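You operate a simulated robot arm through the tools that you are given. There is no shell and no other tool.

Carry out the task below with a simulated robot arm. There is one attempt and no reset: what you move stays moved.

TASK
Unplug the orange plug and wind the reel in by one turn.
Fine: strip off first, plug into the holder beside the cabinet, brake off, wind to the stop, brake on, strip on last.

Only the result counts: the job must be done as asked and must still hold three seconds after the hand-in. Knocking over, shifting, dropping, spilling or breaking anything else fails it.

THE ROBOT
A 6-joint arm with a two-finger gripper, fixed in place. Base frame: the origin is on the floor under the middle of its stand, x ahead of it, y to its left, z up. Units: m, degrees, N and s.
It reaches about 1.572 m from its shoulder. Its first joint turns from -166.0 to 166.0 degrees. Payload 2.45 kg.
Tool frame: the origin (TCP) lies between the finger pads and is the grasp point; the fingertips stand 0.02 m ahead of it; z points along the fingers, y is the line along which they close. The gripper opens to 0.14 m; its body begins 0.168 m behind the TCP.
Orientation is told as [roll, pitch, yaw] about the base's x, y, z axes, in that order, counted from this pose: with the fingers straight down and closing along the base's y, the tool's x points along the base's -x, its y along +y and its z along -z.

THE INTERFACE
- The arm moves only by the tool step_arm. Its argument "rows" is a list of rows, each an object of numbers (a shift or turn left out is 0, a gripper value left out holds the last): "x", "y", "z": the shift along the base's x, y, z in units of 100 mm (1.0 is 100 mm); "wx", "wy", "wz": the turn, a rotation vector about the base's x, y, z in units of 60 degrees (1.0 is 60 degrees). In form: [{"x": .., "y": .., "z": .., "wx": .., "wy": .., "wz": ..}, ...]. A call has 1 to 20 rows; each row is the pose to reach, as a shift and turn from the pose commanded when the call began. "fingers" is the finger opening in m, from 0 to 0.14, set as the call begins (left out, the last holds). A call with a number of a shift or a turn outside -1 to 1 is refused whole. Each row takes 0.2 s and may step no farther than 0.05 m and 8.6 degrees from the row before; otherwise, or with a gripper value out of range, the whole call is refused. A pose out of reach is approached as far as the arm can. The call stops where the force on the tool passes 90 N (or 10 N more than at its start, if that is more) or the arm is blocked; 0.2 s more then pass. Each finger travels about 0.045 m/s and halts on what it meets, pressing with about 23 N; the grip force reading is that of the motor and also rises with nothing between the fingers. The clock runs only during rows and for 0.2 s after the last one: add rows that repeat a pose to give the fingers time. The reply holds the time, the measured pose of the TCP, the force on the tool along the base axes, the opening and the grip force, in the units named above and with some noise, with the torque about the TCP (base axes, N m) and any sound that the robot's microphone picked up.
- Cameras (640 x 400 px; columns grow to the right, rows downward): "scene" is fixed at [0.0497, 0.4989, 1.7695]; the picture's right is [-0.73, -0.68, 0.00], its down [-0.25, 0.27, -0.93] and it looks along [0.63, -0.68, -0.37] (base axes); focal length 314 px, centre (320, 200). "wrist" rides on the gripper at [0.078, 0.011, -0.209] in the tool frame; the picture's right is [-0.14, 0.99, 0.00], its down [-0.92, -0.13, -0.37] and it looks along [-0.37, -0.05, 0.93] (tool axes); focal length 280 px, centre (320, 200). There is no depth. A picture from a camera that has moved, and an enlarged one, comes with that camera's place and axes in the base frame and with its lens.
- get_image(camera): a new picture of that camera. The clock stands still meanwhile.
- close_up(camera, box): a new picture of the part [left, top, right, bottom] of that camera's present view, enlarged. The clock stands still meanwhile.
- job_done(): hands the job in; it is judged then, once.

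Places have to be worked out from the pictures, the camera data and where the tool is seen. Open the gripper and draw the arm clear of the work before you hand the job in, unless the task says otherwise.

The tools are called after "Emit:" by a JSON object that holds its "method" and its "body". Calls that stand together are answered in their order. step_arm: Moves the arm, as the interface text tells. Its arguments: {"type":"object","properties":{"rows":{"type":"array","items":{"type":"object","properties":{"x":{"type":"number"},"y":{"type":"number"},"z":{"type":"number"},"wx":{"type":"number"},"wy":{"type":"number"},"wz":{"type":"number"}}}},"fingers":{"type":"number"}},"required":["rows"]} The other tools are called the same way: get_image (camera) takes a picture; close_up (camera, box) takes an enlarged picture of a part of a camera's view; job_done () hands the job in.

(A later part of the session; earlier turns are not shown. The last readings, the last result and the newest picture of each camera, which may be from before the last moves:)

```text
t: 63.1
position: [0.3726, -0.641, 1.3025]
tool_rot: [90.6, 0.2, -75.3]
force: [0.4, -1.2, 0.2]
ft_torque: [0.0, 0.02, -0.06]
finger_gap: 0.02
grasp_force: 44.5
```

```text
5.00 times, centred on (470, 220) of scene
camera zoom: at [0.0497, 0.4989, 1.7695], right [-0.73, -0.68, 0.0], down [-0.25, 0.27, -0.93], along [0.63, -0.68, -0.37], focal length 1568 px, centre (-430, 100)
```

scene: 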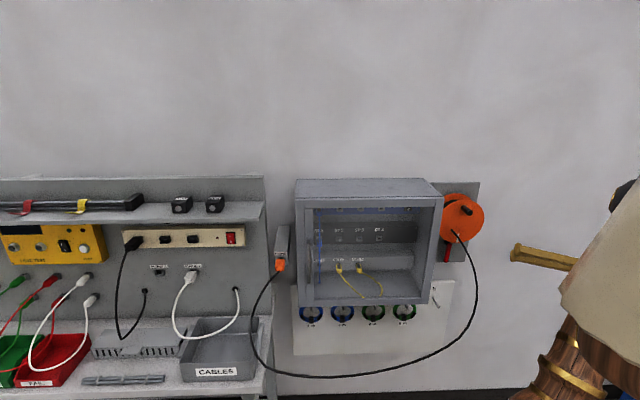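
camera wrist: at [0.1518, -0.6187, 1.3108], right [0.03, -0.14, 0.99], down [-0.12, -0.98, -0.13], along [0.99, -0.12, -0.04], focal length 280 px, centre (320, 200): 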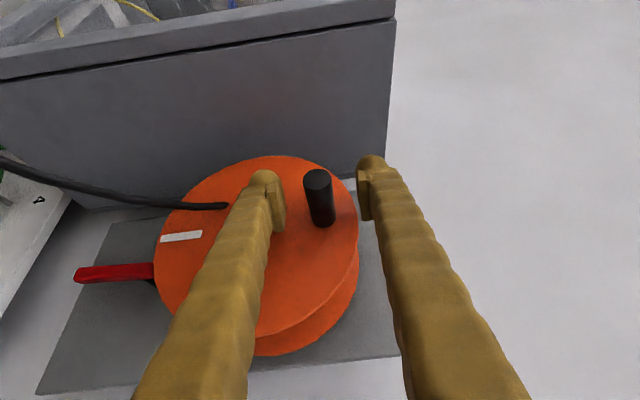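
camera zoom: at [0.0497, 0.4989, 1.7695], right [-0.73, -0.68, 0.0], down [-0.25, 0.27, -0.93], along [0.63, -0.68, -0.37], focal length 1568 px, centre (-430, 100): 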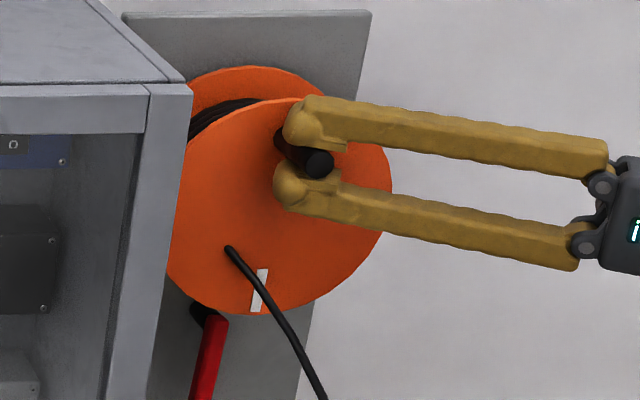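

The grip is solid on the 20 mm handle. The cable leaves the drum on its left side and hangs down, so winding in should be clockwise seen from the front, with the handle going right first. I test 20° of that and watch the force.

Emit:
{"method": "step_arm", "body": {"rows": [{"x": -0.0537, "y": -0.0532, "z": -0.0046}, {"x": -0.1066, "y": -0.1055, "z": -0.0184}, {"x": -0.1507, "y": -0.1491, "z": -0.0374}], "fingers": 0.0}}

Emit:
{"method": "close_up", "body": {"camera": "wrist", "box": [130, 120, 390, 270]}}

Emit:
{"method": "get_image", "body": {"camera": "scene"}}

```text
t: 63.9
position: [0.3586, -0.656, 1.296]
tool_rot: [90.6, 0.3, -75.3]
force: [0.9, 13.7, -18.0]
ft_torque: [0.3, 0.08, -0.05]
finger_gap: 0.018
grasp_force: 43.5
```

```text
2.46 times, centred on (260, 195) of wrist
camera zoom: at [0.1373, -0.6336, 1.306], right [0.03, -0.14, 0.99], down [-0.12, -0.98, -0.13], along [0.99, -0.12, -0.04], focal length 690 px, centre (468, 212)
```

zoom: 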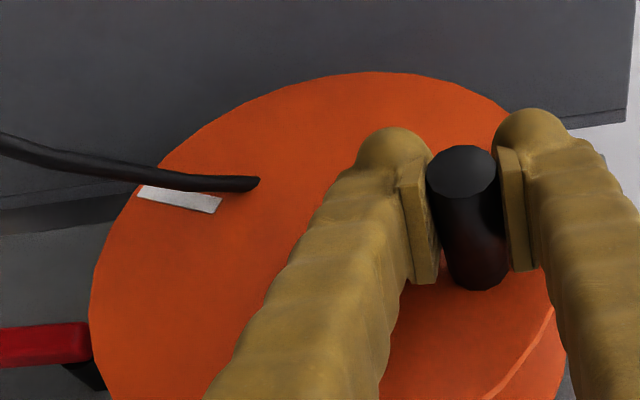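

```text
taken
```

scene: 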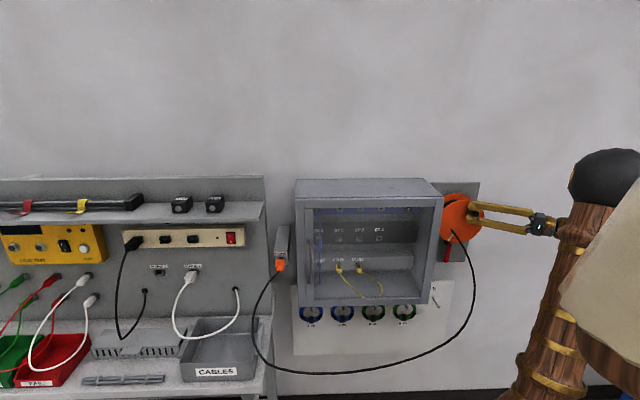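

The reel turns clockwise freely (about 23°), and the cable loop has risen slightly, so this is the winding-in direction. I continue along the circle to about 72°.

Emit:
{"method": "step_arm", "body": {"rows": [{"x": -0.054, "y": -0.0535, "z": -0.062}, {"x": -0.1038, "y": -0.1027, "z": -0.113}, {"x": -0.1478, "y": -0.1463, "z": -0.173}, {"x": -0.1855, "y": -0.1836, "z": -0.241}, {"x": -0.2161, "y": -0.2138, "z": -0.316}, {"x": -0.2395, "y": -0.237, "z": -0.396}], "fingers": 0.0}}

Emit:
{"method": "get_image", "body": {"camera": "wrist"}}

Emit:
{"method": "get_image", "body": {"camera": "scene"}}

```text
t: 65.3
position: [0.3341, -0.681, 1.2579]
tool_rot: [90.5, 0.1, -75.3]
force: [27.1, 15.4, -5.2]
ft_torque: [0.12, -0.15, 0.61]
finger_gap: 0.0177
grasp_force: 43.2
```

```text
taken
camera wrist: at [0.1139, -0.6575, 1.2673], right [0.03, -0.14, 0.99], down [-0.12, -0.98, -0.13], along [0.99, -0.12, -0.04], focal length 280 px, centre (320, 200)
```

wrist: 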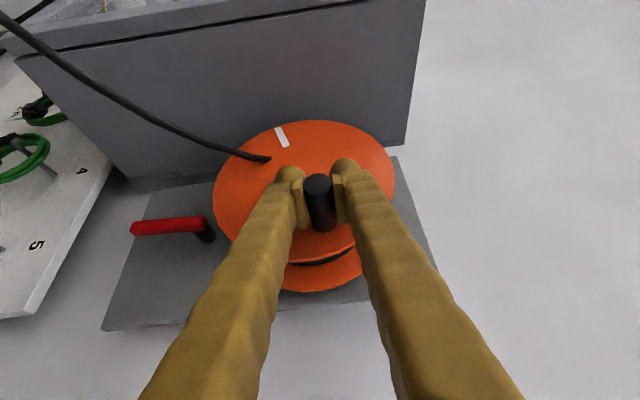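

```text
taken
```

scene: 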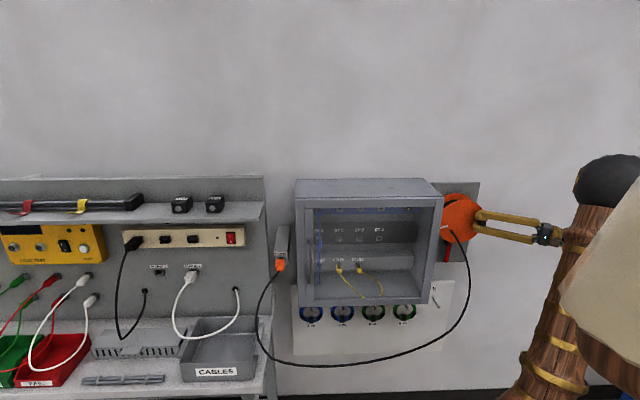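

The mark shows about 72° turned and the cable is drawing in. The handle pulls the tool slightly left, so I correct the path a little and go on to about 136°.

Emit:
{"method": "step_arm", "body": {"rows": [{"x": 0.0135, "y": 0.0134, "z": -0.084}, {"x": 0.0071, "y": 0.007, "z": -0.17}, {"x": 0.0092, "y": 0.0091, "z": -0.257}, {"x": 0.0199, "y": 0.0197, "z": -0.342}, {"x": 0.0391, "y": 0.0387, "z": -0.424}, {"x": 0.0661, "y": 0.0654, "z": -0.502}, {"x": 0.1002, "y": 0.0992, "z": -0.574}, {"x": 0.1414, "y": 0.14, "z": -0.638}], "fingers": 0.0}}

Emit:
{"method": "get_image", "body": {"camera": "wrist"}}

Emit:
{"method": "close_up", "body": {"camera": "scene", "box": [420, 180, 520, 260]}}

```text
t: 67.1
position: [0.3481, -0.6663, 1.1937]
tool_rot: [90.7, 0.2, -75.4]
force: [1.4, -4.9, 8.9]
ft_torque: [0.47, -0.14, 0.1]
finger_gap: 0.0171
grasp_force: 42.5
```

```text
taken
camera wrist: at [0.1271, -0.644, 1.2037], right [0.03, -0.14, 0.99], down [-0.12, -0.98, -0.13], along [0.99, -0.12, -0.04], focal length 280 px, centre (320, 200)
```

wrist: 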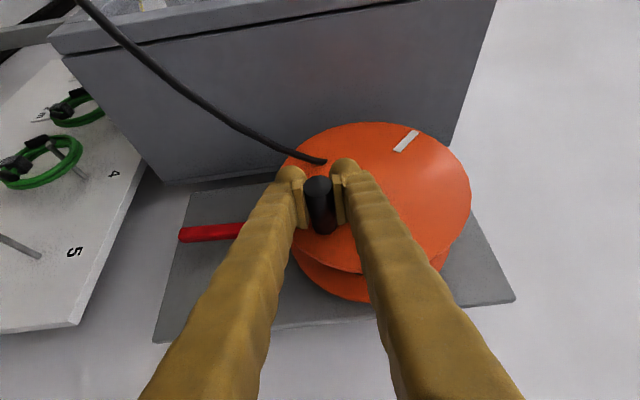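

```text
5.00 times, centred on (470, 220) of scene
camera zoom: at [0.0497, 0.4989, 1.7695], right [-0.73, -0.68, 0.0], down [-0.25, 0.27, -0.93], along [0.63, -0.68, -0.37], focal length 1568 px, centre (-430, 100)
```

zoom: 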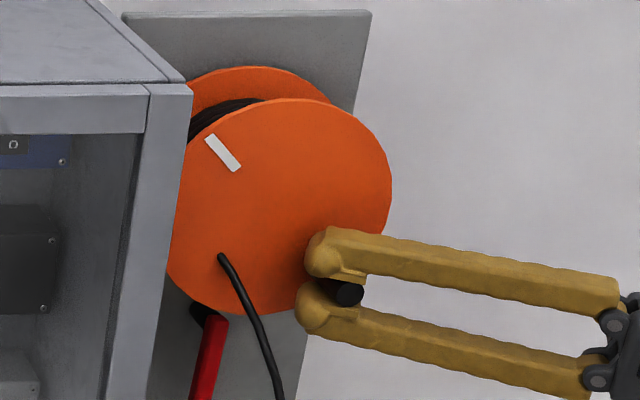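

About 136° turned, with low forces. I continue through the bottom of the circle to about 200°.

Emit:
{"method": "step_arm", "body": {"rows": [{"x": 0.0476, "y": 0.0471, "z": -0.056}, {"x": 0.0995, "y": 0.0985, "z": -0.101}, {"x": 0.1557, "y": 0.154, "z": -0.137}, {"x": 0.2147, "y": 0.2124, "z": -0.16}, {"x": 0.2758, "y": 0.2729, "z": -0.172}, {"x": 0.3369, "y": 0.3334, "z": -0.172}, {"x": 0.398, "y": 0.3939, "z": -0.16}, {"x": 0.457, "y": 0.4523, "z": -0.137}], "fingers": 0.0}}

Emit:
{"method": "get_image", "body": {"camera": "wrist"}}

Emit:
{"method": "close_up", "body": {"camera": "scene", "box": [420, 180, 520, 260]}}

```text
t: 68.9
position: [0.3943, -0.6206, 1.1819]
tool_rot: [90.5, 0.1, -75.4]
force: [-0.8, -7.7, -1.6]
ft_torque: [0.29, -0.22, -0.3]
finger_gap: 0.0166
grasp_force: 42.1
```

```text
taken
camera wrist: at [0.1731, -0.5986, 1.1894], right [0.03, -0.14, 0.99], down [-0.12, -0.98, -0.13], along [0.99, -0.12, -0.04], focal length 280 px, centre (320, 200)
```

wrist: 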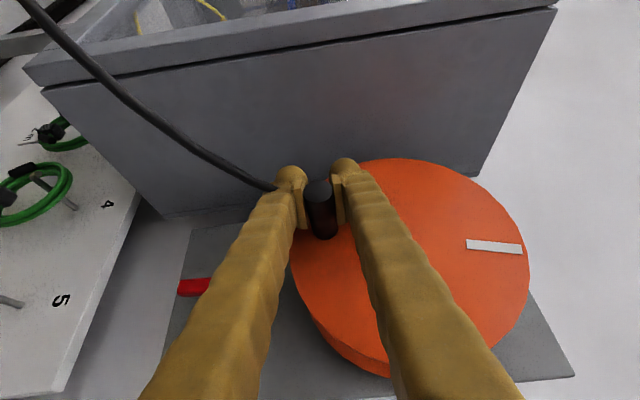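

```text
5.00 times, centred on (470, 220) of scene
camera zoom: at [0.0497, 0.4989, 1.7695], right [-0.73, -0.68, 0.0], down [-0.25, 0.27, -0.93], along [0.63, -0.68, -0.37], focal length 1568 px, centre (-430, 100)
```

zoom: 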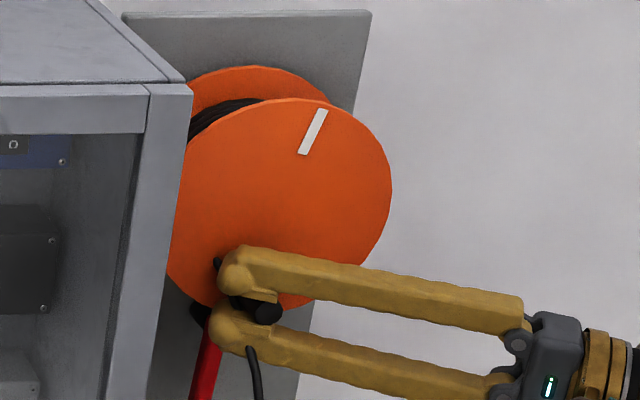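

Just under 200° turned, still smooth. I continue up the left side to about 270°, keeping clear of the cabinet.

Emit:
{"method": "step_arm", "body": {"rows": [{"x": 0.0569, "y": 0.0563, "z": 0.026}, {"x": 0.1102, "y": 0.109, "z": 0.069}, {"x": 0.1585, "y": 0.1569, "z": 0.122}, {"x": 0.2012, "y": 0.1991, "z": 0.184}, {"x": 0.2374, "y": 0.2349, "z": 0.254}, {"x": 0.2658, "y": 0.2631, "z": 0.331}, {"x": 0.2872, "y": 0.2842, "z": 0.412}, {"x": 0.3, "y": 0.2968, "z": 0.497}, {"x": 0.3042, "y": 0.3011, "z": 0.583}], "fingers": 0.0}}

Emit:
{"method": "get_image", "body": {"camera": "wrist"}}

Emit:
{"method": "close_up", "body": {"camera": "scene", "box": [420, 180, 520, 260]}}

```text
t: 70.9
position: [0.4238, -0.5934, 1.2411]
tool_rot: [90.6, 0.1, -75.4]
force: [2.9, 2.8, -2.8]
ft_torque: [0.17, -0.12, -0.09]
finger_gap: 0.0174
grasp_force: 42.7
```

```text
taken
camera wrist: at [0.2034, -0.5688, 1.2488], right [0.03, -0.14, 0.99], down [-0.12, -0.98, -0.13], along [0.99, -0.12, -0.04], focal length 280 px, centre (320, 200)
```

wrist: 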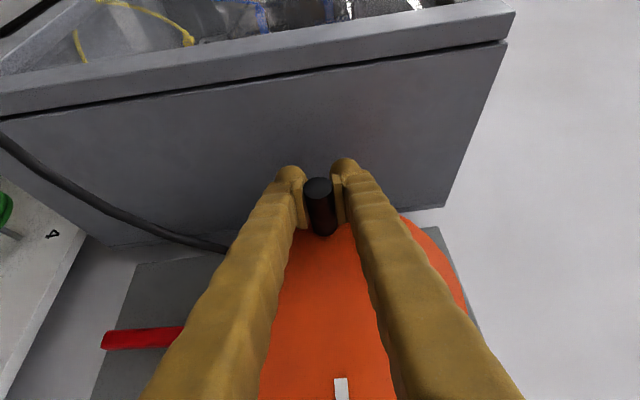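

```text
5.00 times, centred on (470, 220) of scene
camera zoom: at [0.0497, 0.4989, 1.7695], right [-0.73, -0.68, 0.0], down [-0.25, 0.27, -0.93], along [0.63, -0.68, -0.37], focal length 1568 px, centre (-430, 100)
```

zoom: 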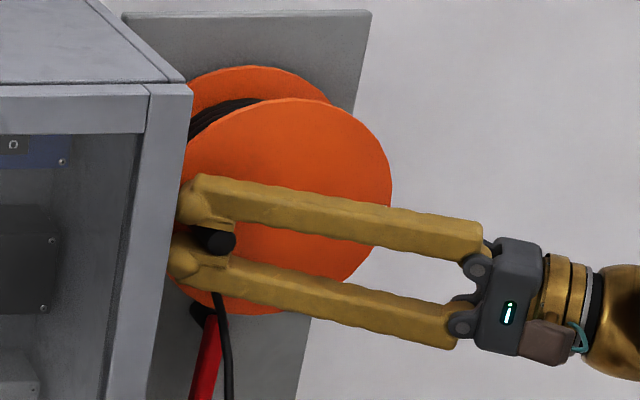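

About 270° turned, and all loads are low. I continue over the top left to about 342°.

Emit:
{"method": "step_arm", "body": {"rows": [{"x": -0.0149, "y": -0.0148, "z": 0.087}, {"x": -0.0277, "y": -0.0274, "z": 0.172}, {"x": -0.049, "y": -0.0485, "z": 0.254}, {"x": -0.0817, "y": -0.0809, "z": 0.331}, {"x": -0.1215, "y": -0.1203, "z": 0.402}, {"x": -0.1685, "y": -0.1667, "z": 0.464}, {"x": -0.2211, "y": -0.2188, "z": 0.518}, {"x": -0.2779, "y": -0.275, "z": 0.562}, {"x": -0.3391, "y": -0.3355, "z": 0.594}], "fingers": 0.0}}

Emit:
{"method": "get_image", "body": {"camera": "wrist"}}

Emit:
{"method": "close_up", "body": {"camera": "scene", "box": [420, 180, 520, 260]}}

```text
t: 72.9
position: [0.3905, -0.6255, 1.3004]
tool_rot: [90.6, 0.3, -75.3]
force: [8.1, 3.0, 13.1]
ft_torque: [0.11, -0.01, 0.08]
finger_gap: 0.0172
grasp_force: 42.7
```

```text
taken
camera wrist: at [0.1692, -0.6021, 1.3078], right [0.03, -0.14, 0.99], down [-0.12, -0.98, -0.13], along [0.99, -0.12, -0.04], focal length 280 px, centre (320, 200)
```

wrist: 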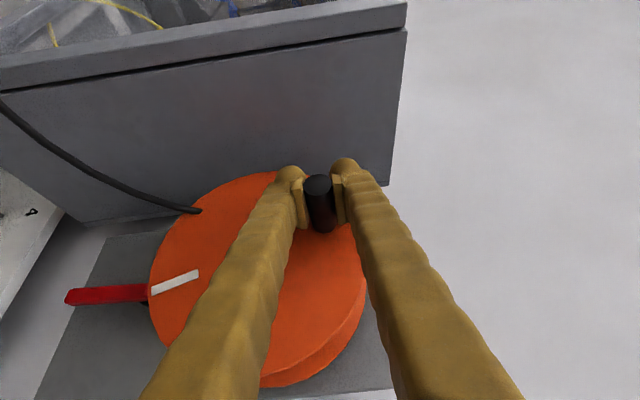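

```text
5.00 times, centred on (470, 220) of scene
camera zoom: at [0.0497, 0.4989, 1.7695], right [-0.73, -0.68, 0.0], down [-0.25, 0.27, -0.93], along [0.63, -0.68, -0.37], focal length 1568 px, centre (-430, 100)
```

zoom: 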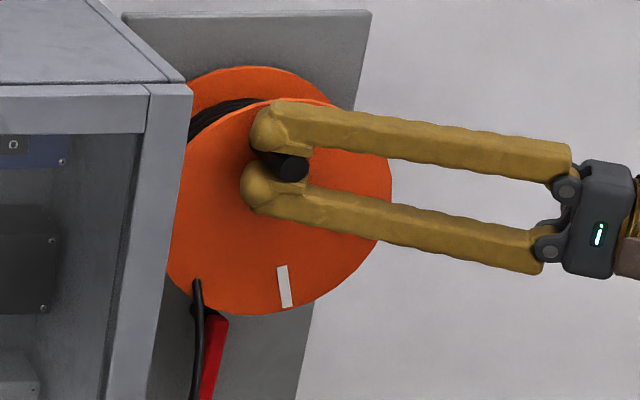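

About 343° turned. I approach the full turn slowly and watch for the stop.

Emit:
{"method": "step_arm", "body": {"rows": [{"x": -0.03, "y": -0.03, "z": 0.018}, {"x": -0.0597, "y": -0.0591, "z": 0.032}, {"x": -0.08, "y": -0.079, "z": 0.036}, {"x": -0.0988, "y": -0.0978, "z": 0.039}, {"x": -0.0988, "y": -0.0978, "z": 0.039}], "fingers": 0.0}}

Emit:
{"method": "get_image", "body": {"camera": "wrist"}}

```text
t: 74.1
position: [0.3817, -0.6349, 1.3018]
tool_rot: [90.5, 0.2, -75.5]
force: [-4.4, 9.4, -13.5]
ft_torque: [0.35, -0.13, 0.03]
finger_gap: 0.0171
grasp_force: 42.7
```

```text
taken
camera wrist: at [0.1596, -0.612, 1.3109], right [0.03, -0.14, 0.99], down [-0.12, -0.98, -0.13], along [0.99, -0.12, -0.04], focal length 280 px, centre (320, 200)
```

wrist: 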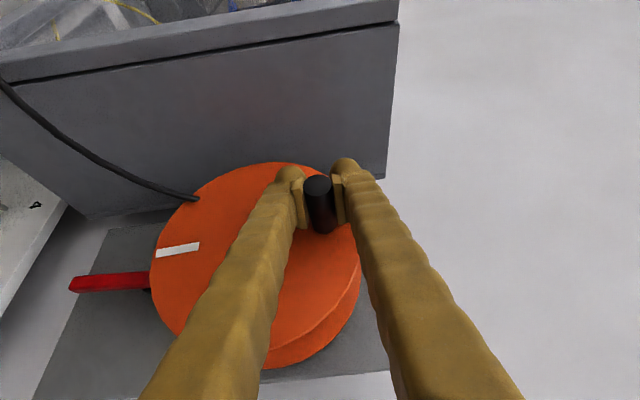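

About 356.5° turned. I creep on in 1–2 mm steps until the stop is felt.

Emit:
{"method": "step_arm", "body": {"rows": [{"x": -0.0142, "y": -0.0141, "z": -0.005}, {"x": -0.0284, "y": -0.0281, "z": -0.005}, {"x": -0.0426, "y": -0.0422, "z": -0.005}, {"x": -0.0426, "y": -0.0422, "z": -0.005}], "fingers": 0.0}}

Emit:
{"method": "get_image", "body": {"camera": "wrist"}}

Emit:
{"method": "close_up", "body": {"camera": "wrist", "box": [130, 160, 330, 300]}}

```text
t: 75.1
position: [0.3778, -0.6382, 1.3023]
tool_rot: [90.5, 0.2, -75.2]
force: [42.9, 25.1, -6.4]
ft_torque: [0.11, 0.02, 0.87]
finger_gap: 0.0179
grasp_force: 43.5
```

```text
taken
camera wrist: at [0.1562, -0.6153, 1.3108], right [0.03, -0.14, 0.99], down [-0.12, -0.98, -0.13], along [0.99, -0.12, -0.04], focal length 280 px, centre (320, 200)
```

wrist: 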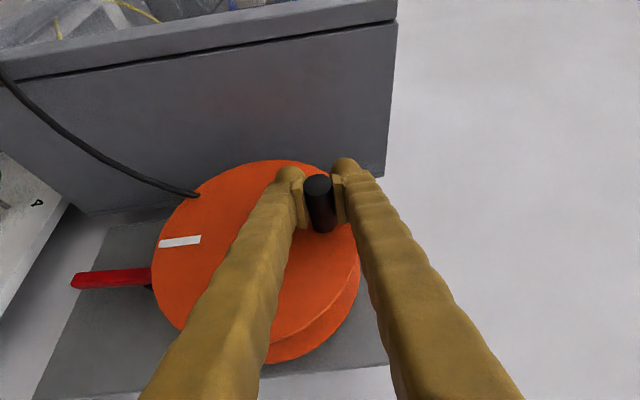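

```text
2.86 times, centred on (230, 230) of wrist
camera zoom: at [0.1562, -0.6153, 1.3108], right [0.03, -0.14, 0.99], down [-0.12, -0.98, -0.13], along [0.99, -0.12, -0.04], focal length 801 px, centre (577, 114)
```

zoom: 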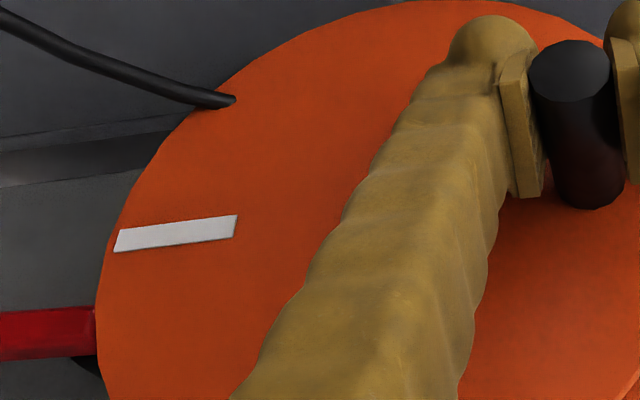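

At 48 N of resistance the mark is back at its start position (bottom), so one full turn is done and the reel is at its stop. I open the fingers and watch whether the reel stays put.

Emit:
{"method": "step_arm", "body": {"rows": [{"x": 0}, {"x": 0}, {"x": 0}, {"x": 0}, {"x": 0}], "fingers": 0.06}}

Emit:
{"method": "get_image", "body": {"camera": "wrist"}}

Emit:
{"method": "close_up", "body": {"camera": "scene", "box": [420, 180, 520, 260]}}

```text
t: 76.3
position: [0.3763, -0.6396, 1.3015]
tool_rot: [90.4, 0.2, -75.3]
force: [0.1, -0.4, -0.7]
ft_torque: [0.02, -0.03, 0.01]
finger_gap: 0.0603
grasp_force: 0.1
```

```text
taken
camera wrist: at [0.1551, -0.616, 1.3106], right [0.03, -0.14, 0.99], down [-0.12, -0.98, -0.13], along [0.99, -0.12, -0.04], focal length 280 px, centre (320, 200)
```

wrist: 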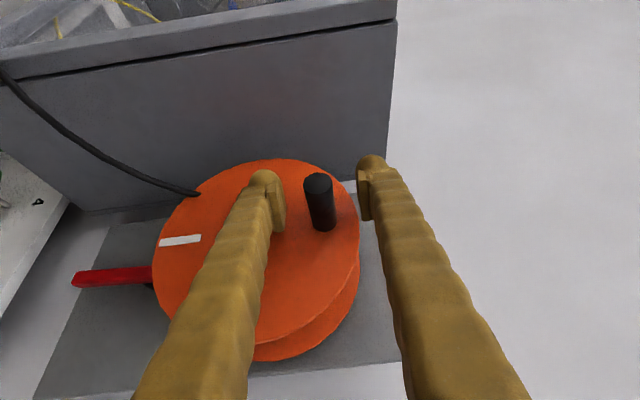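

```text
5.00 times, centred on (470, 220) of scene
camera zoom: at [0.0497, 0.4989, 1.7695], right [-0.73, -0.68, 0.0], down [-0.25, 0.27, -0.93], along [0.63, -0.68, -0.37], focal length 1568 px, centre (-430, 100)
```

zoom: 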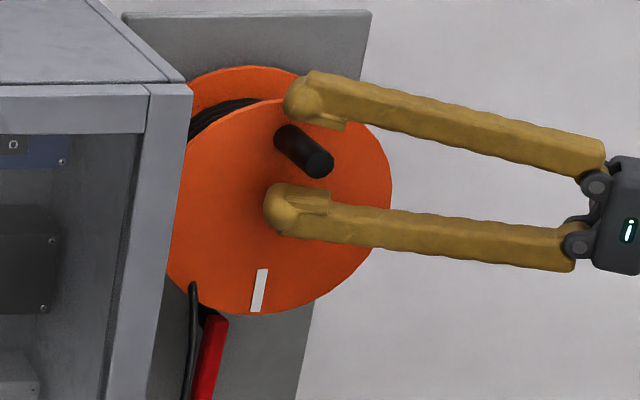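

The reel holds at the stop with the mark back where it began. Now the brake: I retreat right, roll the tool back and lower to bring the closed fingers to the right of the hanging lever.

Emit:
{"method": "step_arm", "body": {"rows": [{"x": -0.3, "y": -0.079}, {"x": -0.65, "y": -0.17}, {"x": -0.967, "y": -0.253}], "fingers": 0.06}}

Emit:
{"method": "step_arm", "body": {"rows": [{"x": -0.25, "y": -0.066, "z": -0.1, "wx": -0.1209, "wy": -0.0317}, {"x": -0.5, "y": -0.13, "z": -0.2, "wx": -0.2418, "wy": -0.0635}, {"x": -0.7, "y": -0.18, "z": -0.4, "wx": -0.3628, "wy": -0.0952}, {"x": -0.7, "y": -0.18, "z": -0.6, "wx": -0.4837, "wy": -0.1269}, {"x": -0.7, "y": -0.18, "z": -0.8, "wx": -0.6046, "wy": -0.1587}, {"x": -0.7, "y": -0.18, "z": -1.0, "wx": -0.7255, "wy": -0.1904}], "fingers": 0.0}}

Emit:
{"method": "step_arm", "body": {"rows": [{"z": -0.2, "wx": -0.1209, "wy": -0.0317}, {"z": -0.4, "wx": -0.2418, "wy": -0.0635}, {"z": -0.6, "wx": -0.3628, "wy": -0.0952}, {"z": -0.8, "wx": -0.4837, "wy": -0.1269}, {"z": -1.0, "wx": -0.6046, "wy": -0.1587}, {"z": -1.0, "wx": -0.7255, "wy": -0.1904}], "fingers": 0.0}}

Emit:
{"method": "get_image", "body": {"camera": "wrist"}}

Emit:
{"method": "get_image", "body": {"camera": "scene"}}

```text
t: 77.1
position: [0.2793, -0.6643, 1.302]
tool_rot: [90.5, 0.2, -75.3]
force: [1.3, 0.6, 0.6]
ft_torque: [-0.03, 0.01, 0.0]
finger_gap: 0.0599
grasp_force: 0.1
```

```text
t: 78.5
position: [0.2106, -0.6827, 1.2023]
tool_rot: [90.6, -44.9, -75.4]
force: [0.2, 0.1, 0.2]
ft_torque: [0.03, 0.0, 0.0]
finger_gap: 0.0002
grasp_force: 23.3
```

```text
t: 79.9
position: [0.2089, -0.6832, 1.1023]
tool_rot: [138.6, -90.0, -123.2]
force: [-0.1, 0.9, 0.5]
ft_torque: [0.05, 0.03, -0.04]
finger_gap: 0.0
grasp_force: 22.9
```

```text
taken
camera wrist: at [0.0065, -0.7268, 1.0232], right [-0.26, 0.96, 0.14], down [-0.32, -0.22, 0.92], along [0.91, 0.2, 0.37], focal length 280 px, centre (320, 200)
```

wrist: 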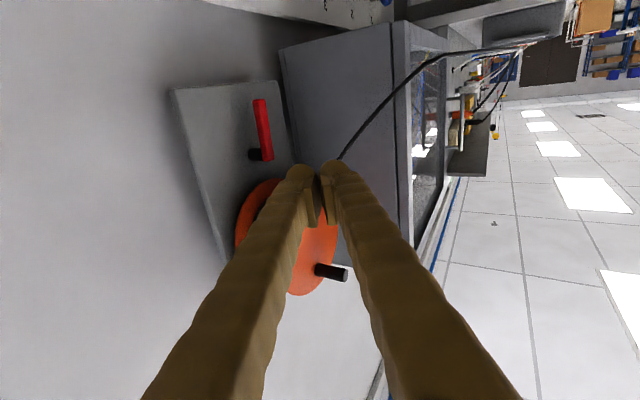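

```text
taken
```

scene: 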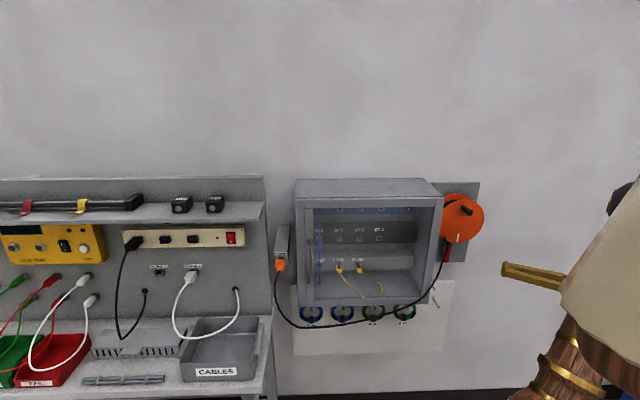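

The cable has drawn in (the loop is much higher) and the lever hangs straight down. I lower to z≈1.04 and move in beside the lever, on its right.

Emit:
{"method": "step_arm", "body": {"rows": [{"x": 0.1, "y": -0.05, "z": -0.3}, {"x": 0.3, "y": -0.15, "z": -0.62}, {"x": 0.6, "y": -0.27, "z": -0.62}, {"x": 0.8, "y": -0.35, "z": -0.62}], "fingers": 0.0}}

Emit:
{"method": "step_arm", "body": {"rows": [{"x": 0.3, "y": -0.1}, {"x": 0.643, "y": -0.227}], "fingers": 0.0}}

Emit:
{"method": "get_image", "body": {"camera": "wrist"}}

Emit:
{"method": "close_up", "body": {"camera": "scene", "box": [420, 200, 520, 280]}}

```text
t: 80.9
position: [0.2906, -0.717, 1.0399]
tool_rot: [117.7, -89.8, -102.4]
force: [-0.3, 0.4, 0.4]
ft_torque: [-0.02, -0.03, -0.01]
finger_gap: 0.0001
grasp_force: 22.7
```

```text
t: 81.5
position: [0.3542, -0.7411, 1.0393]
tool_rot: [116.7, -89.8, -101.5]
force: [-0.1, 0.4, -0.3]
ft_torque: [0.01, 0.01, 0.03]
finger_gap: 0.0002
grasp_force: 23.1
```

```text
taken
camera wrist: at [0.151, -0.7849, 0.9608], right [-0.26, 0.95, 0.14], down [-0.32, -0.22, 0.92], along [0.91, 0.2, 0.37], focal length 280 px, centre (320, 200)
```

wrist: 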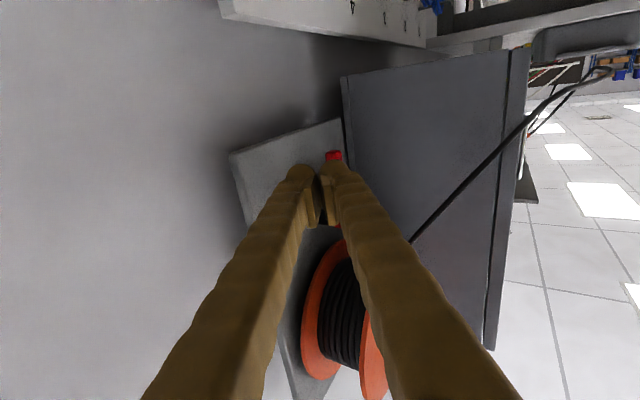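

```text
5.00 times, centred on (470, 240) of scene
camera zoom: at [0.0497, 0.4989, 1.7695], right [-0.73, -0.68, 0.0], down [-0.25, 0.27, -0.93], along [0.63, -0.68, -0.37], focal length 1568 px, centre (-430, 0)
```

zoom: 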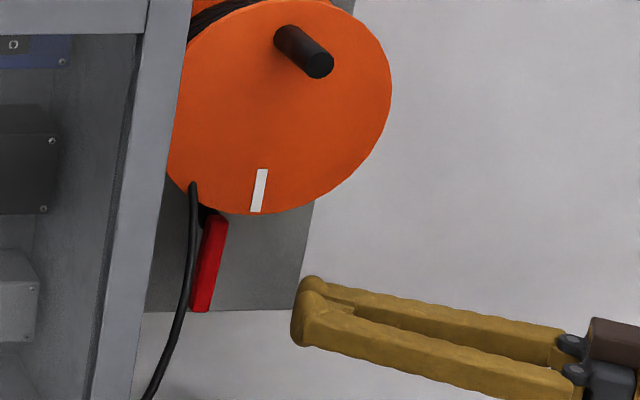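

The fingers are right of the lever with the reel unaffected. I go slightly deeper and push left against the lever's lower end.

Emit:
{"method": "step_arm", "body": {"rows": [{"x": 0.098, "y": -0.0995}, {"x": 0.241, "y": 0.041}, {"x": 0.383, "y": 0.182}, {"x": 0.525, "y": 0.323}, {"x": 0.632, "y": 0.428}], "fingers": 0.0}}

Emit:
{"method": "close_up", "body": {"camera": "scene", "box": [420, 200, 520, 280]}}

Emit:
{"method": "get_image", "body": {"camera": "wrist"}}

```text
t: 82.7
position: [0.4182, -0.6978, 1.039]
tool_rot: [109.9, -89.8, -94.6]
force: [0.2, -0.4, -0.2]
ft_torque: [0.02, 0.0, -0.06]
finger_gap: 0.0
grasp_force: 22.8
```

```text
5.00 times, centred on (470, 240) of scene
camera zoom: at [0.0497, 0.4989, 1.7695], right [-0.73, -0.68, 0.0], down [-0.25, 0.27, -0.93], along [0.63, -0.68, -0.37], focal length 1568 px, centre (-430, 0)
```

zoom: 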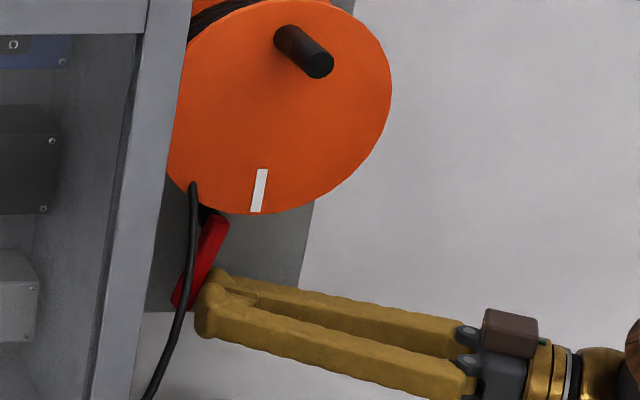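

```text
taken
camera wrist: at [0.2144, -0.7414, 0.9612], right [-0.26, 0.95, 0.14], down [-0.32, -0.22, 0.92], along [0.91, 0.2, 0.37], focal length 280 px, centre (320, 200)
```

wrist: 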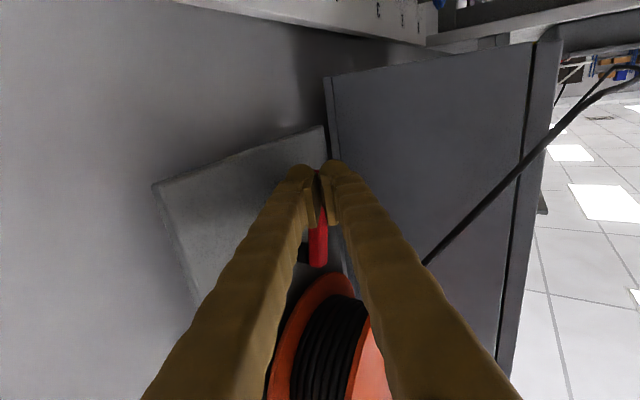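

The lever is following, about 20° off vertical. I keep pushing left while rising a little, so the fingers get under it.

Emit:
{"method": "step_arm", "body": {"rows": [{"x": 0.0853, "y": 0.0844, "z": 0.0}, {"x": 0.1706, "y": 0.1688, "z": 0.03}, {"x": 0.2559, "y": 0.2532, "z": 0.06}, {"x": 0.3412, "y": 0.3376, "z": 0.09}, {"x": 0.4123, "y": 0.408, "z": 0.12}], "fingers": 0.0}}

Emit:
{"method": "close_up", "body": {"camera": "scene", "box": [420, 200, 520, 280]}}

Emit:
{"method": "close_up", "body": {"camera": "wrist", "box": [240, 130, 400, 290]}}

```text
t: 83.9
position: [0.4581, -0.6563, 1.0528]
tool_rot: [122.2, -89.7, -107.1]
force: [0.7, -0.8, -0.4]
ft_torque: [0.0, -0.03, 0.03]
finger_gap: 0.0
grasp_force: 22.6
```

```text
5.00 times, centred on (470, 240) of scene
camera zoom: at [0.0497, 0.4989, 1.7695], right [-0.73, -0.68, 0.0], down [-0.25, 0.27, -0.93], along [0.63, -0.68, -0.37], focal length 1568 px, centre (-430, 0)
```

zoom: 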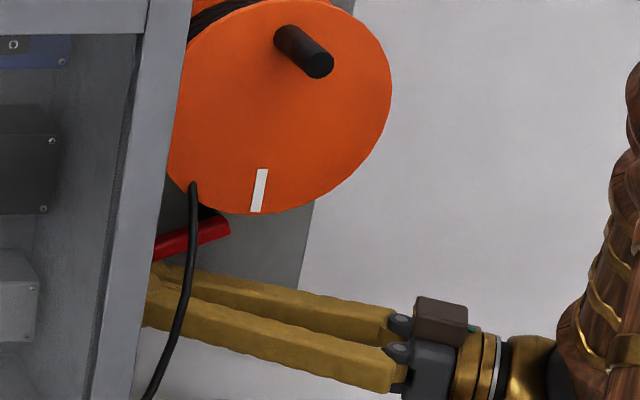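

```text
2.50 times, centred on (320, 210) of wrist
camera zoom: at [0.2552, -0.7005, 0.9737], right [-0.26, 0.96, 0.14], down [-0.32, -0.22, 0.92], along [0.91, 0.2, 0.37], focal length 701 px, centre (320, 175)
```

zoom: 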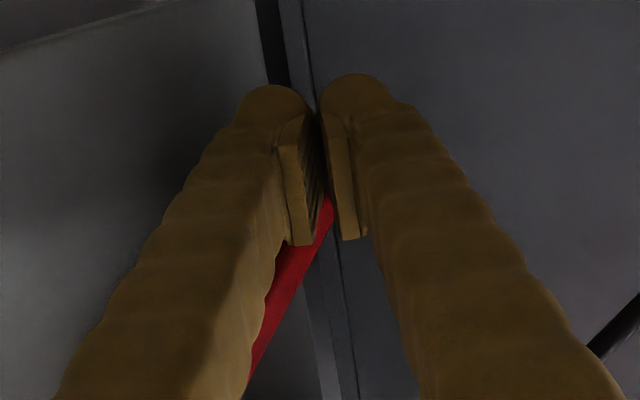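

The lever is back nearly to its original angle. I press up in small steps until it meets the stop.

Emit:
{"method": "step_arm", "body": {"rows": [{"z": 0.03}, {"z": 0.06}, {"z": 0.08}, {"z": 0.1}], "fingers": 0.0}}

Emit:
{"method": "close_up", "body": {"camera": "scene", "box": [420, 210, 520, 280]}}

```text
t: 84.9
position: [0.4595, -0.657, 1.0585]
tool_rot: [75.5, -89.6, -60.2]
force: [2.9, 6.7, -63.5]
ft_torque: [0.16, 0.93, 0.14]
finger_gap: 0.0
grasp_force: 23.0
```

```text
5.71 times, centred on (470, 245) of scene
camera zoom: at [0.0497, 0.4989, 1.7695], right [-0.73, -0.68, 0.0], down [-0.25, 0.27, -0.93], along [0.63, -0.68, -0.37], focal length 1792 px, centre (-537, -57)
```

zoom: 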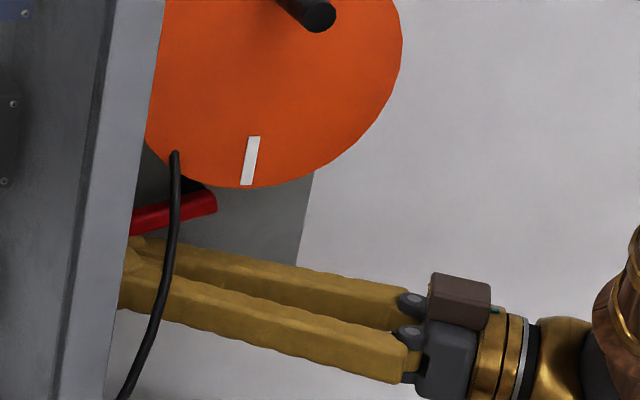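

The lever is hard against its upper stop (63 N) at the original angle, so the brake is on. I lower the fingers away and back out to the right, then check the lever from there.

Emit:
{"method": "step_arm", "body": {"rows": [{"z": -0.12}, {"z": -0.25}, {"x": -0.35, "y": -0.095, "z": -0.25}, {"x": -0.7, "y": -0.19, "z": -0.25}, {"x": -0.96, "y": -0.262, "z": -0.25}], "fingers": 0.0}}

Emit:
{"method": "step_arm", "body": {"rows": [{"x": -0.35, "y": -0.095}, {"x": -0.7, "y": -0.19}, {"x": -0.96, "y": -0.262}], "fingers": 0.0}}

Emit:
{"method": "get_image", "body": {"camera": "wrist"}}

Emit:
{"method": "close_up", "body": {"camera": "scene", "box": [430, 215, 494, 265]}}

Emit:
{"method": "close_up", "body": {"camera": "scene", "box": [250, 240, 306, 275]}}

```text
t: 86.1
position: [0.3624, -0.6832, 1.0358]
tool_rot: [112.6, -89.8, -97.4]
force: [-0.1, -0.3, -0.2]
ft_torque: [-0.02, 0.01, 0.03]
finger_gap: 0.0
grasp_force: 22.9
```

```text
t: 86.9
position: [0.2672, -0.708, 1.0369]
tool_rot: [117.2, -89.8, -101.9]
force: [-0.5, -0.3, -0.4]
ft_torque: [-0.02, 0.02, 0.02]
finger_gap: 0.0
grasp_force: 23.0
```

```text
taken
camera wrist: at [0.0634, -0.7527, 0.9578], right [-0.26, 0.95, 0.14], down [-0.32, -0.22, 0.92], along [0.91, 0.2, 0.37], focal length 280 px, centre (320, 200)
```

wrist: 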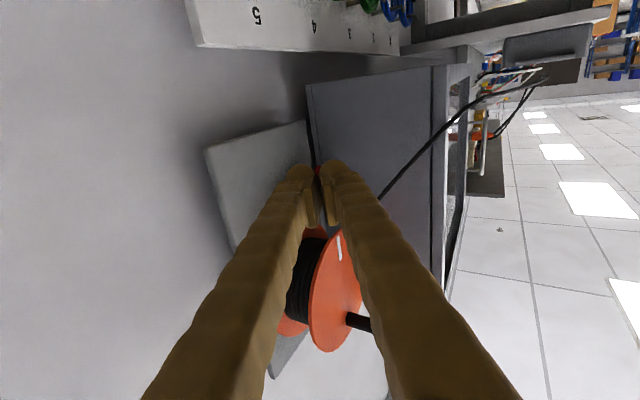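

```text
8.00 times, centred on (462, 240) of scene
camera zoom: at [0.0497, 0.4989, 1.7695], right [-0.73, -0.68, 0.0], down [-0.25, 0.27, -0.93], along [0.63, -0.68, -0.37], focal length 2508 px, centre (-816, -120)
```

zoom: 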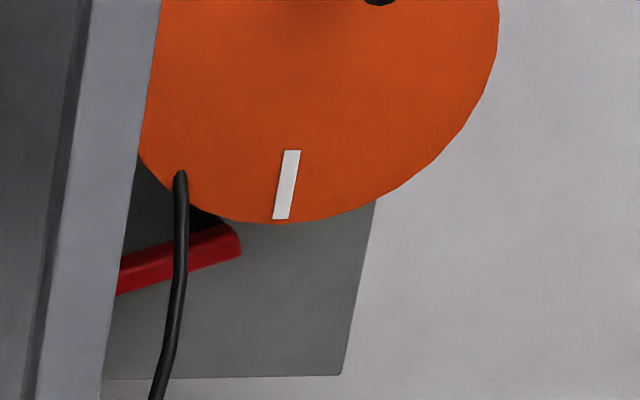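

```text
11.43 times, centred on (278, 258) of scene
camera zoom: at [0.0497, 0.4989, 1.7695], right [-0.73, -0.68, 0.0], down [-0.25, 0.27, -0.93], along [0.63, -0.68, -0.37], focal length 3583 px, centre (800, -457)
```

zoom: 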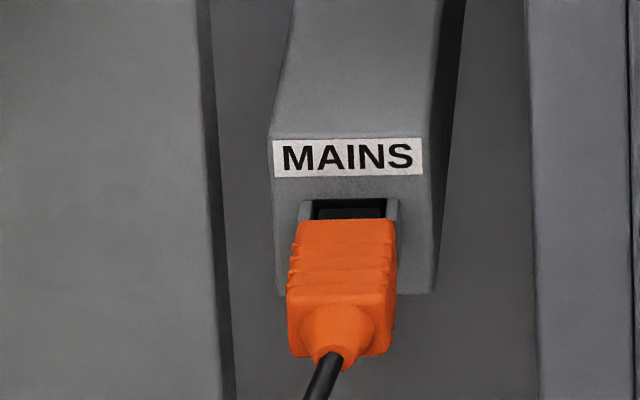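

The lever, the mark and the plug are all where they should be. The last step is the strip. I retrace the path: back to the right, yaw, and turn the fingers down again while rising.

Emit:
{"method": "step_arm", "body": {"rows": [{"x": -0.4, "y": -0.1, "z": 0.1}, {"x": -0.8, "y": -0.195, "z": 0.2}, {"x": -0.8, "y": -0.195, "z": 0.6}, {"x": -0.8, "y": -0.195, "z": 0.9}], "fingers": 0.0}}

Emit:
{"method": "step_arm", "body": {"rows": [{"z": 0.15, "wz": -0.1174}, {"z": 0.3, "wz": -0.2348}, {"z": 0.45, "wz": -0.3522}, {"z": 0.6, "wz": -0.4696}, {"z": 0.7, "wz": -0.587}], "fingers": 0.0}}

Emit:
{"method": "step_arm", "body": {"rows": [{"z": 0.2, "wx": 0.0681, "wy": 0.1058, "wz": -0.0271}, {"z": 0.4, "wx": 0.1362, "wy": 0.2116, "wz": -0.0542}, {"z": 0.6, "wx": 0.2043, "wy": 0.3174, "wz": -0.0813}, {"z": 0.8, "wx": 0.2724, "wy": 0.4232, "wz": -0.1084}, {"z": 0.9, "wx": 0.3405, "wy": 0.529, "wz": -0.1355}, {"z": 1.0, "wx": 0.4084, "wy": 0.6348, "wz": -0.1628}], "fingers": 0.0}}

Emit:
{"method": "step_arm", "body": {"rows": [{"z": 0.15, "wx": 0.0681, "wy": 0.1058, "wz": -0.0271}, {"z": 0.3, "wx": 0.1362, "wy": 0.2116, "wz": -0.0542}, {"z": 0.45, "wx": 0.2043, "wy": 0.3174, "wz": -0.0813}, {"z": 0.6, "wx": 0.2724, "wy": 0.4232, "wz": -0.1084}, {"z": 0.75, "wx": 0.3405, "wy": 0.529, "wz": -0.1355}, {"z": 0.9, "wx": 0.4084, "wy": 0.6348, "wz": -0.1628}], "fingers": 0.0}}

Emit:
{"method": "get_image", "body": {"camera": "scene"}}

Emit:
{"method": "get_image", "body": {"camera": "wrist"}}

```text
t: 87.9
position: [0.1853, -0.7292, 1.1268]
tool_rot: [119.1, -89.7, -103.8]
force: [0.1, -0.9, -0.3]
ft_torque: [0.05, -0.04, -0.03]
finger_gap: 0.0001
grasp_force: 23.0
```

```text
t: 89.1
position: [0.1869, -0.729, 1.1974]
tool_rot: [119.3, -89.9, -139.5]
force: [0.6, -0.6, -0.6]
ft_torque: [0.0, -0.04, -0.04]
finger_gap: 0.0002
grasp_force: 22.8
```

```text
t: 90.5
position: [0.1857, -0.7289, 1.2976]
tool_rot: [7.7, -44.6, -38.1]
force: [0.0, -1.2, -0.2]
ft_torque: [0.01, 0.02, 0.0]
finger_gap: 0.0
grasp_force: 23.0
```

```text
t: 91.9
position: [0.1871, -0.7279, 1.3872]
tool_rot: [0.2, 0.0, -45.4]
force: [0.5, 0.8, -0.2]
ft_torque: [-0.1, 0.01, -0.01]
finger_gap: 0.0001
grasp_force: 23.2
```

```text
taken
```

scene: 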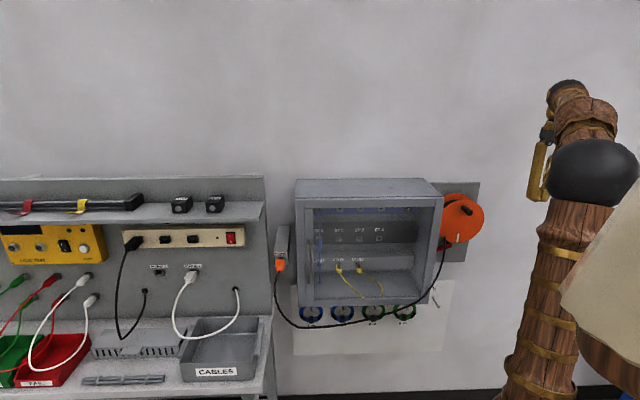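

```text
taken
camera wrist: at [0.1401, -0.6644, 1.5967], right [0.8, 0.6, 0.0], down [0.55, -0.75, 0.37], along [0.22, -0.29, -0.93], focal length 280 px, centre (320, 200)
```

wrist: 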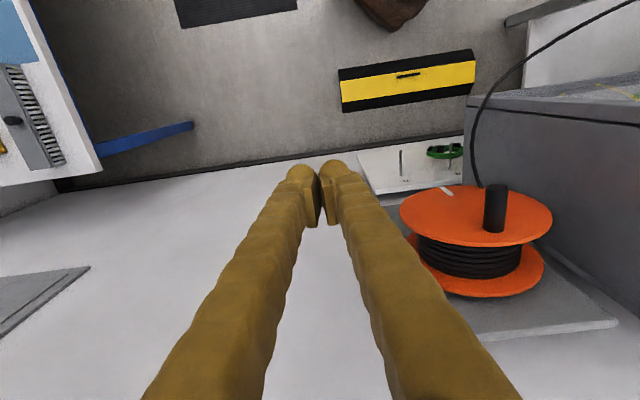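

The scene is as before. I rise to z=1.46 and slide left above the cabinet front, staying further out so the elbow keeps clear of the lamp.

Emit:
{"method": "step_arm", "body": {"rows": [{"z": 0.4}, {"z": 0.75}, {"x": 0.277, "y": 0.296, "z": 0.75}, {"x": 0.553, "y": 0.593, "z": 0.75}, {"x": 0.83, "y": 0.889, "z": 0.75}], "fingers": 0.0}}

Emit:
{"method": "step_arm", "body": {"rows": [{"x": 0.277, "y": 0.296}, {"x": 0.553, "y": 0.593}, {"x": 0.83, "y": 0.889}], "fingers": 0.0}}

Emit:
{"method": "step_arm", "body": {"rows": [{"x": 0.277, "y": 0.296}, {"x": 0.553, "y": 0.593}, {"x": 0.83, "y": 0.889}], "fingers": 0.0}}

Emit:
{"method": "close_up", "body": {"camera": "scene", "box": [480, 150, 640, 400]}}

Emit:
{"method": "get_image", "body": {"camera": "scene"}}

```text
t: 93.1
position: [0.2699, -0.6388, 1.4613]
tool_rot: [0.3, -0.1, -45.4]
force: [0.4, -0.6, -0.2]
ft_torque: [0.05, 0.03, -0.01]
finger_gap: 0.0
grasp_force: 22.8
```

```text
t: 93.9
position: [0.3547, -0.5511, 1.4626]
tool_rot: [0.4, -0.2, -45.3]
force: [0.0, -0.3, -0.6]
ft_torque: [0.03, -0.03, 0.01]
finger_gap: 0.0
grasp_force: 22.1
```

```text
t: 94.7
position: [0.4364, -0.4617, 1.4613]
tool_rot: [0.3, -0.1, -45.3]
force: [0.3, 0.8, -0.8]
ft_torque: [-0.04, -0.02, 0.0]
finger_gap: 0.0
grasp_force: 22.9
```

```text
1.60 times, centred on (560, 275) of scene
camera zoom: at [0.0497, 0.4989, 1.7695], right [-0.73, -0.68, 0.0], down [-0.25, 0.27, -0.93], along [0.63, -0.68, -0.37], focal length 502 px, centre (-64, 80)
```

zoom: 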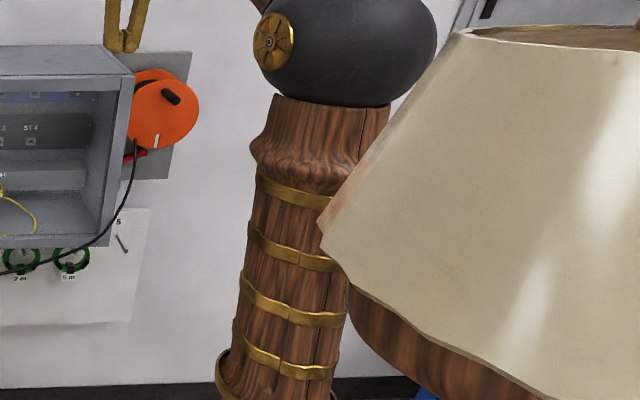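

```text
taken
```

scene: 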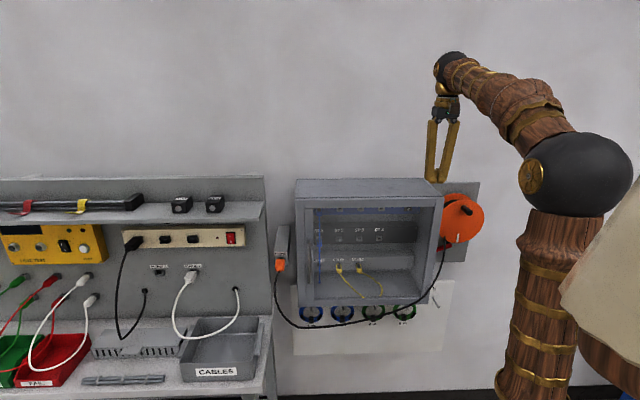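

The lamp is undisturbed. I carry on left past the cabinet, then outwards in front of the bench shelf.

Emit:
{"method": "step_arm", "body": {"rows": [{"x": 0.277, "y": 0.296}, {"x": 0.553, "y": 0.593}, {"x": 0.83, "y": 0.889}], "fingers": 0.0}}

Emit:
{"method": "step_arm", "body": {"rows": [{"x": 0.277, "y": 0.296}, {"x": 0.553, "y": 0.593}, {"x": 0.83, "y": 0.889}], "fingers": 0.0}}

Emit:
{"method": "step_arm", "body": {"rows": [{"x": 0.277, "y": 0.296}, {"x": 0.553, "y": 0.593}, {"x": 0.83, "y": 0.889}], "fingers": 0.0}}

Emit:
{"method": "step_arm", "body": {"rows": [{"x": -0.03, "y": 0.3}, {"x": -0.06, "y": 0.6}, {"x": -0.08, "y": 0.9}], "fingers": 0.0}}

Emit:
{"method": "get_image", "body": {"camera": "scene"}}

```text
t: 95.5
position: [0.5185, -0.3724, 1.4619]
tool_rot: [0.4, -0.1, -45.3]
force: [-0.2, 0.1, -0.8]
ft_torque: [-0.02, 0.04, 0.02]
finger_gap: 0.0001
grasp_force: 22.7
```

```text
t: 96.3
position: [0.6011, -0.2831, 1.4627]
tool_rot: [0.3, -0.1, -45.2]
force: [-0.9, 0.4, 0.7]
ft_torque: [-0.04, -0.02, 0.01]
finger_gap: 0.0
grasp_force: 23.3
```

```text
t: 97.1
position: [0.6836, -0.1933, 1.4627]
tool_rot: [0.2, -0.1, -45.5]
force: [-0.8, 0.8, -0.1]
ft_torque: [-0.05, -0.08, 0.02]
finger_gap: 0.0
grasp_force: 22.8
```

```text
t: 97.9
position: [0.6758, -0.1026, 1.4623]
tool_rot: [0.3, -0.1, -45.3]
force: [0.3, 0.0, 0.0]
ft_torque: [-0.03, 0.0, -0.01]
finger_gap: 0.0001
grasp_force: 23.0
```

```text
taken
```

scene: 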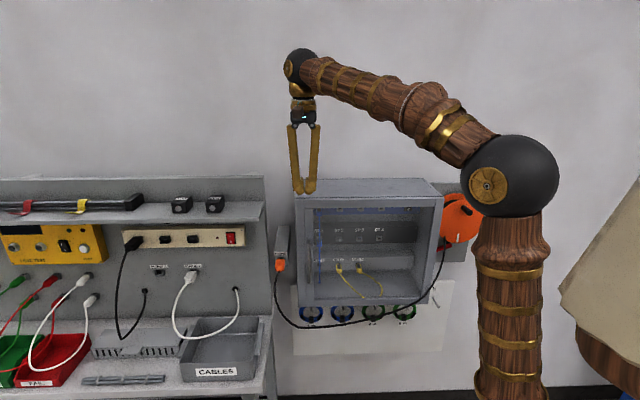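

I go a bit further out from the wall before tilting, to keep clear of the shelf edge.

Emit:
{"method": "step_arm", "body": {"rows": [{"x": 0.05, "y": 0.3}, {"x": 0.1, "y": 0.6}, {"x": 0.15, "y": 0.9}], "fingers": 0.0}}

Emit:
{"method": "step_arm", "body": {"rows": [{"x": -0.03, "y": 0.3}, {"x": -0.07, "y": 0.6}, {"x": -0.1, "y": 0.9}], "fingers": 0.0}}

Emit:
{"method": "step_arm", "body": {"rows": [{"x": 0.05, "y": 0.05, "z": -0.1, "wx": -0.0889, "wy": -0.0879}, {"x": 0.1, "y": 0.1, "z": -0.25, "wx": -0.1777, "wy": -0.1759}, {"x": 0.15, "y": 0.15, "z": -0.4, "wx": -0.2665, "wy": -0.2638}, {"x": 0.2, "y": 0.2, "z": -0.55, "wx": -0.3553, "wy": -0.3517}, {"x": 0.25, "y": 0.25, "z": -0.75, "wx": -0.4442, "wy": -0.4397}, {"x": 0.3, "y": 0.3, "z": -0.95, "wx": -0.533, "wy": -0.5276}], "fingers": 0.0}}

Emit:
{"method": "step_arm", "body": {"rows": [{"x": 0.08, "y": 0.08, "z": -0.15, "wx": -0.0889, "wy": -0.0879}, {"x": 0.16, "y": 0.16, "z": -0.3, "wx": -0.1777, "wy": -0.1759}, {"x": 0.24, "y": 0.24, "z": -0.45, "wx": -0.2665, "wy": -0.2638}, {"x": 0.32, "y": 0.32, "z": -0.6, "wx": -0.3553, "wy": -0.3517}, {"x": 0.4, "y": 0.4, "z": -0.75, "wx": -0.4442, "wy": -0.4397}, {"x": 0.5, "y": 0.5, "z": -0.9, "wx": -0.533, "wy": -0.5276}], "fingers": 0.0}}

Emit:
{"method": "get_image", "body": {"camera": "scene"}}

Emit:
{"method": "get_image", "body": {"camera": "wrist"}}

```text
t: 98.7
position: [0.6912, -0.0147, 1.4635]
tool_rot: [0.3, -0.1, -45.3]
force: [-0.4, -0.2, 0.8]
ft_torque: [0.0, -0.01, 0.03]
finger_gap: 0.0
grasp_force: 22.9
```

```text
t: 99.5
position: [0.6791, 0.0757, 1.4617]
tool_rot: [0.3, -0.1, -45.3]
force: [1.2, 0.3, 0.1]
ft_torque: [0.0, 0.02, -0.01]
finger_gap: 0.0
grasp_force: 23.0
```

```text
t: 100.9
position: [0.7125, 0.1066, 1.3673]
tool_rot: [0.3, -45.2, -45.3]
force: [1.0, 0.0, -0.4]
ft_torque: [0.05, -0.03, 0.03]
finger_gap: 0.0
grasp_force: 23.1
```

```text
t: 102.3
position: [0.7624, 0.1542, 1.2767]
tool_rot: [149.3, -89.8, 165.8]
force: [0.3, -0.6, 0.4]
ft_torque: [0.05, 0.03, 0.02]
finger_gap: 0.0
grasp_force: 22.9
```

```text
taken
```

scene: 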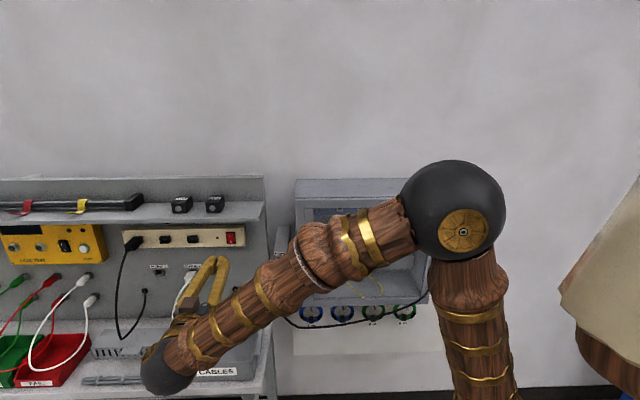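

```text
taken
camera wrist: at [0.6225, 0.3107, 1.198], right [0.7, 0.7, 0.14], down [-0.35, 0.17, 0.92], along [0.62, -0.69, 0.37], focal length 280 px, centre (320, 200)
```

wrist: 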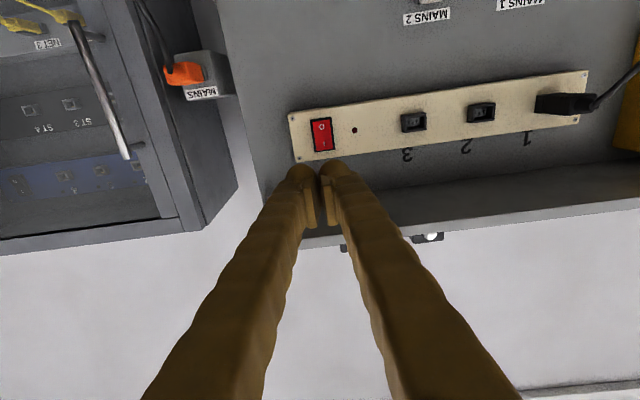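

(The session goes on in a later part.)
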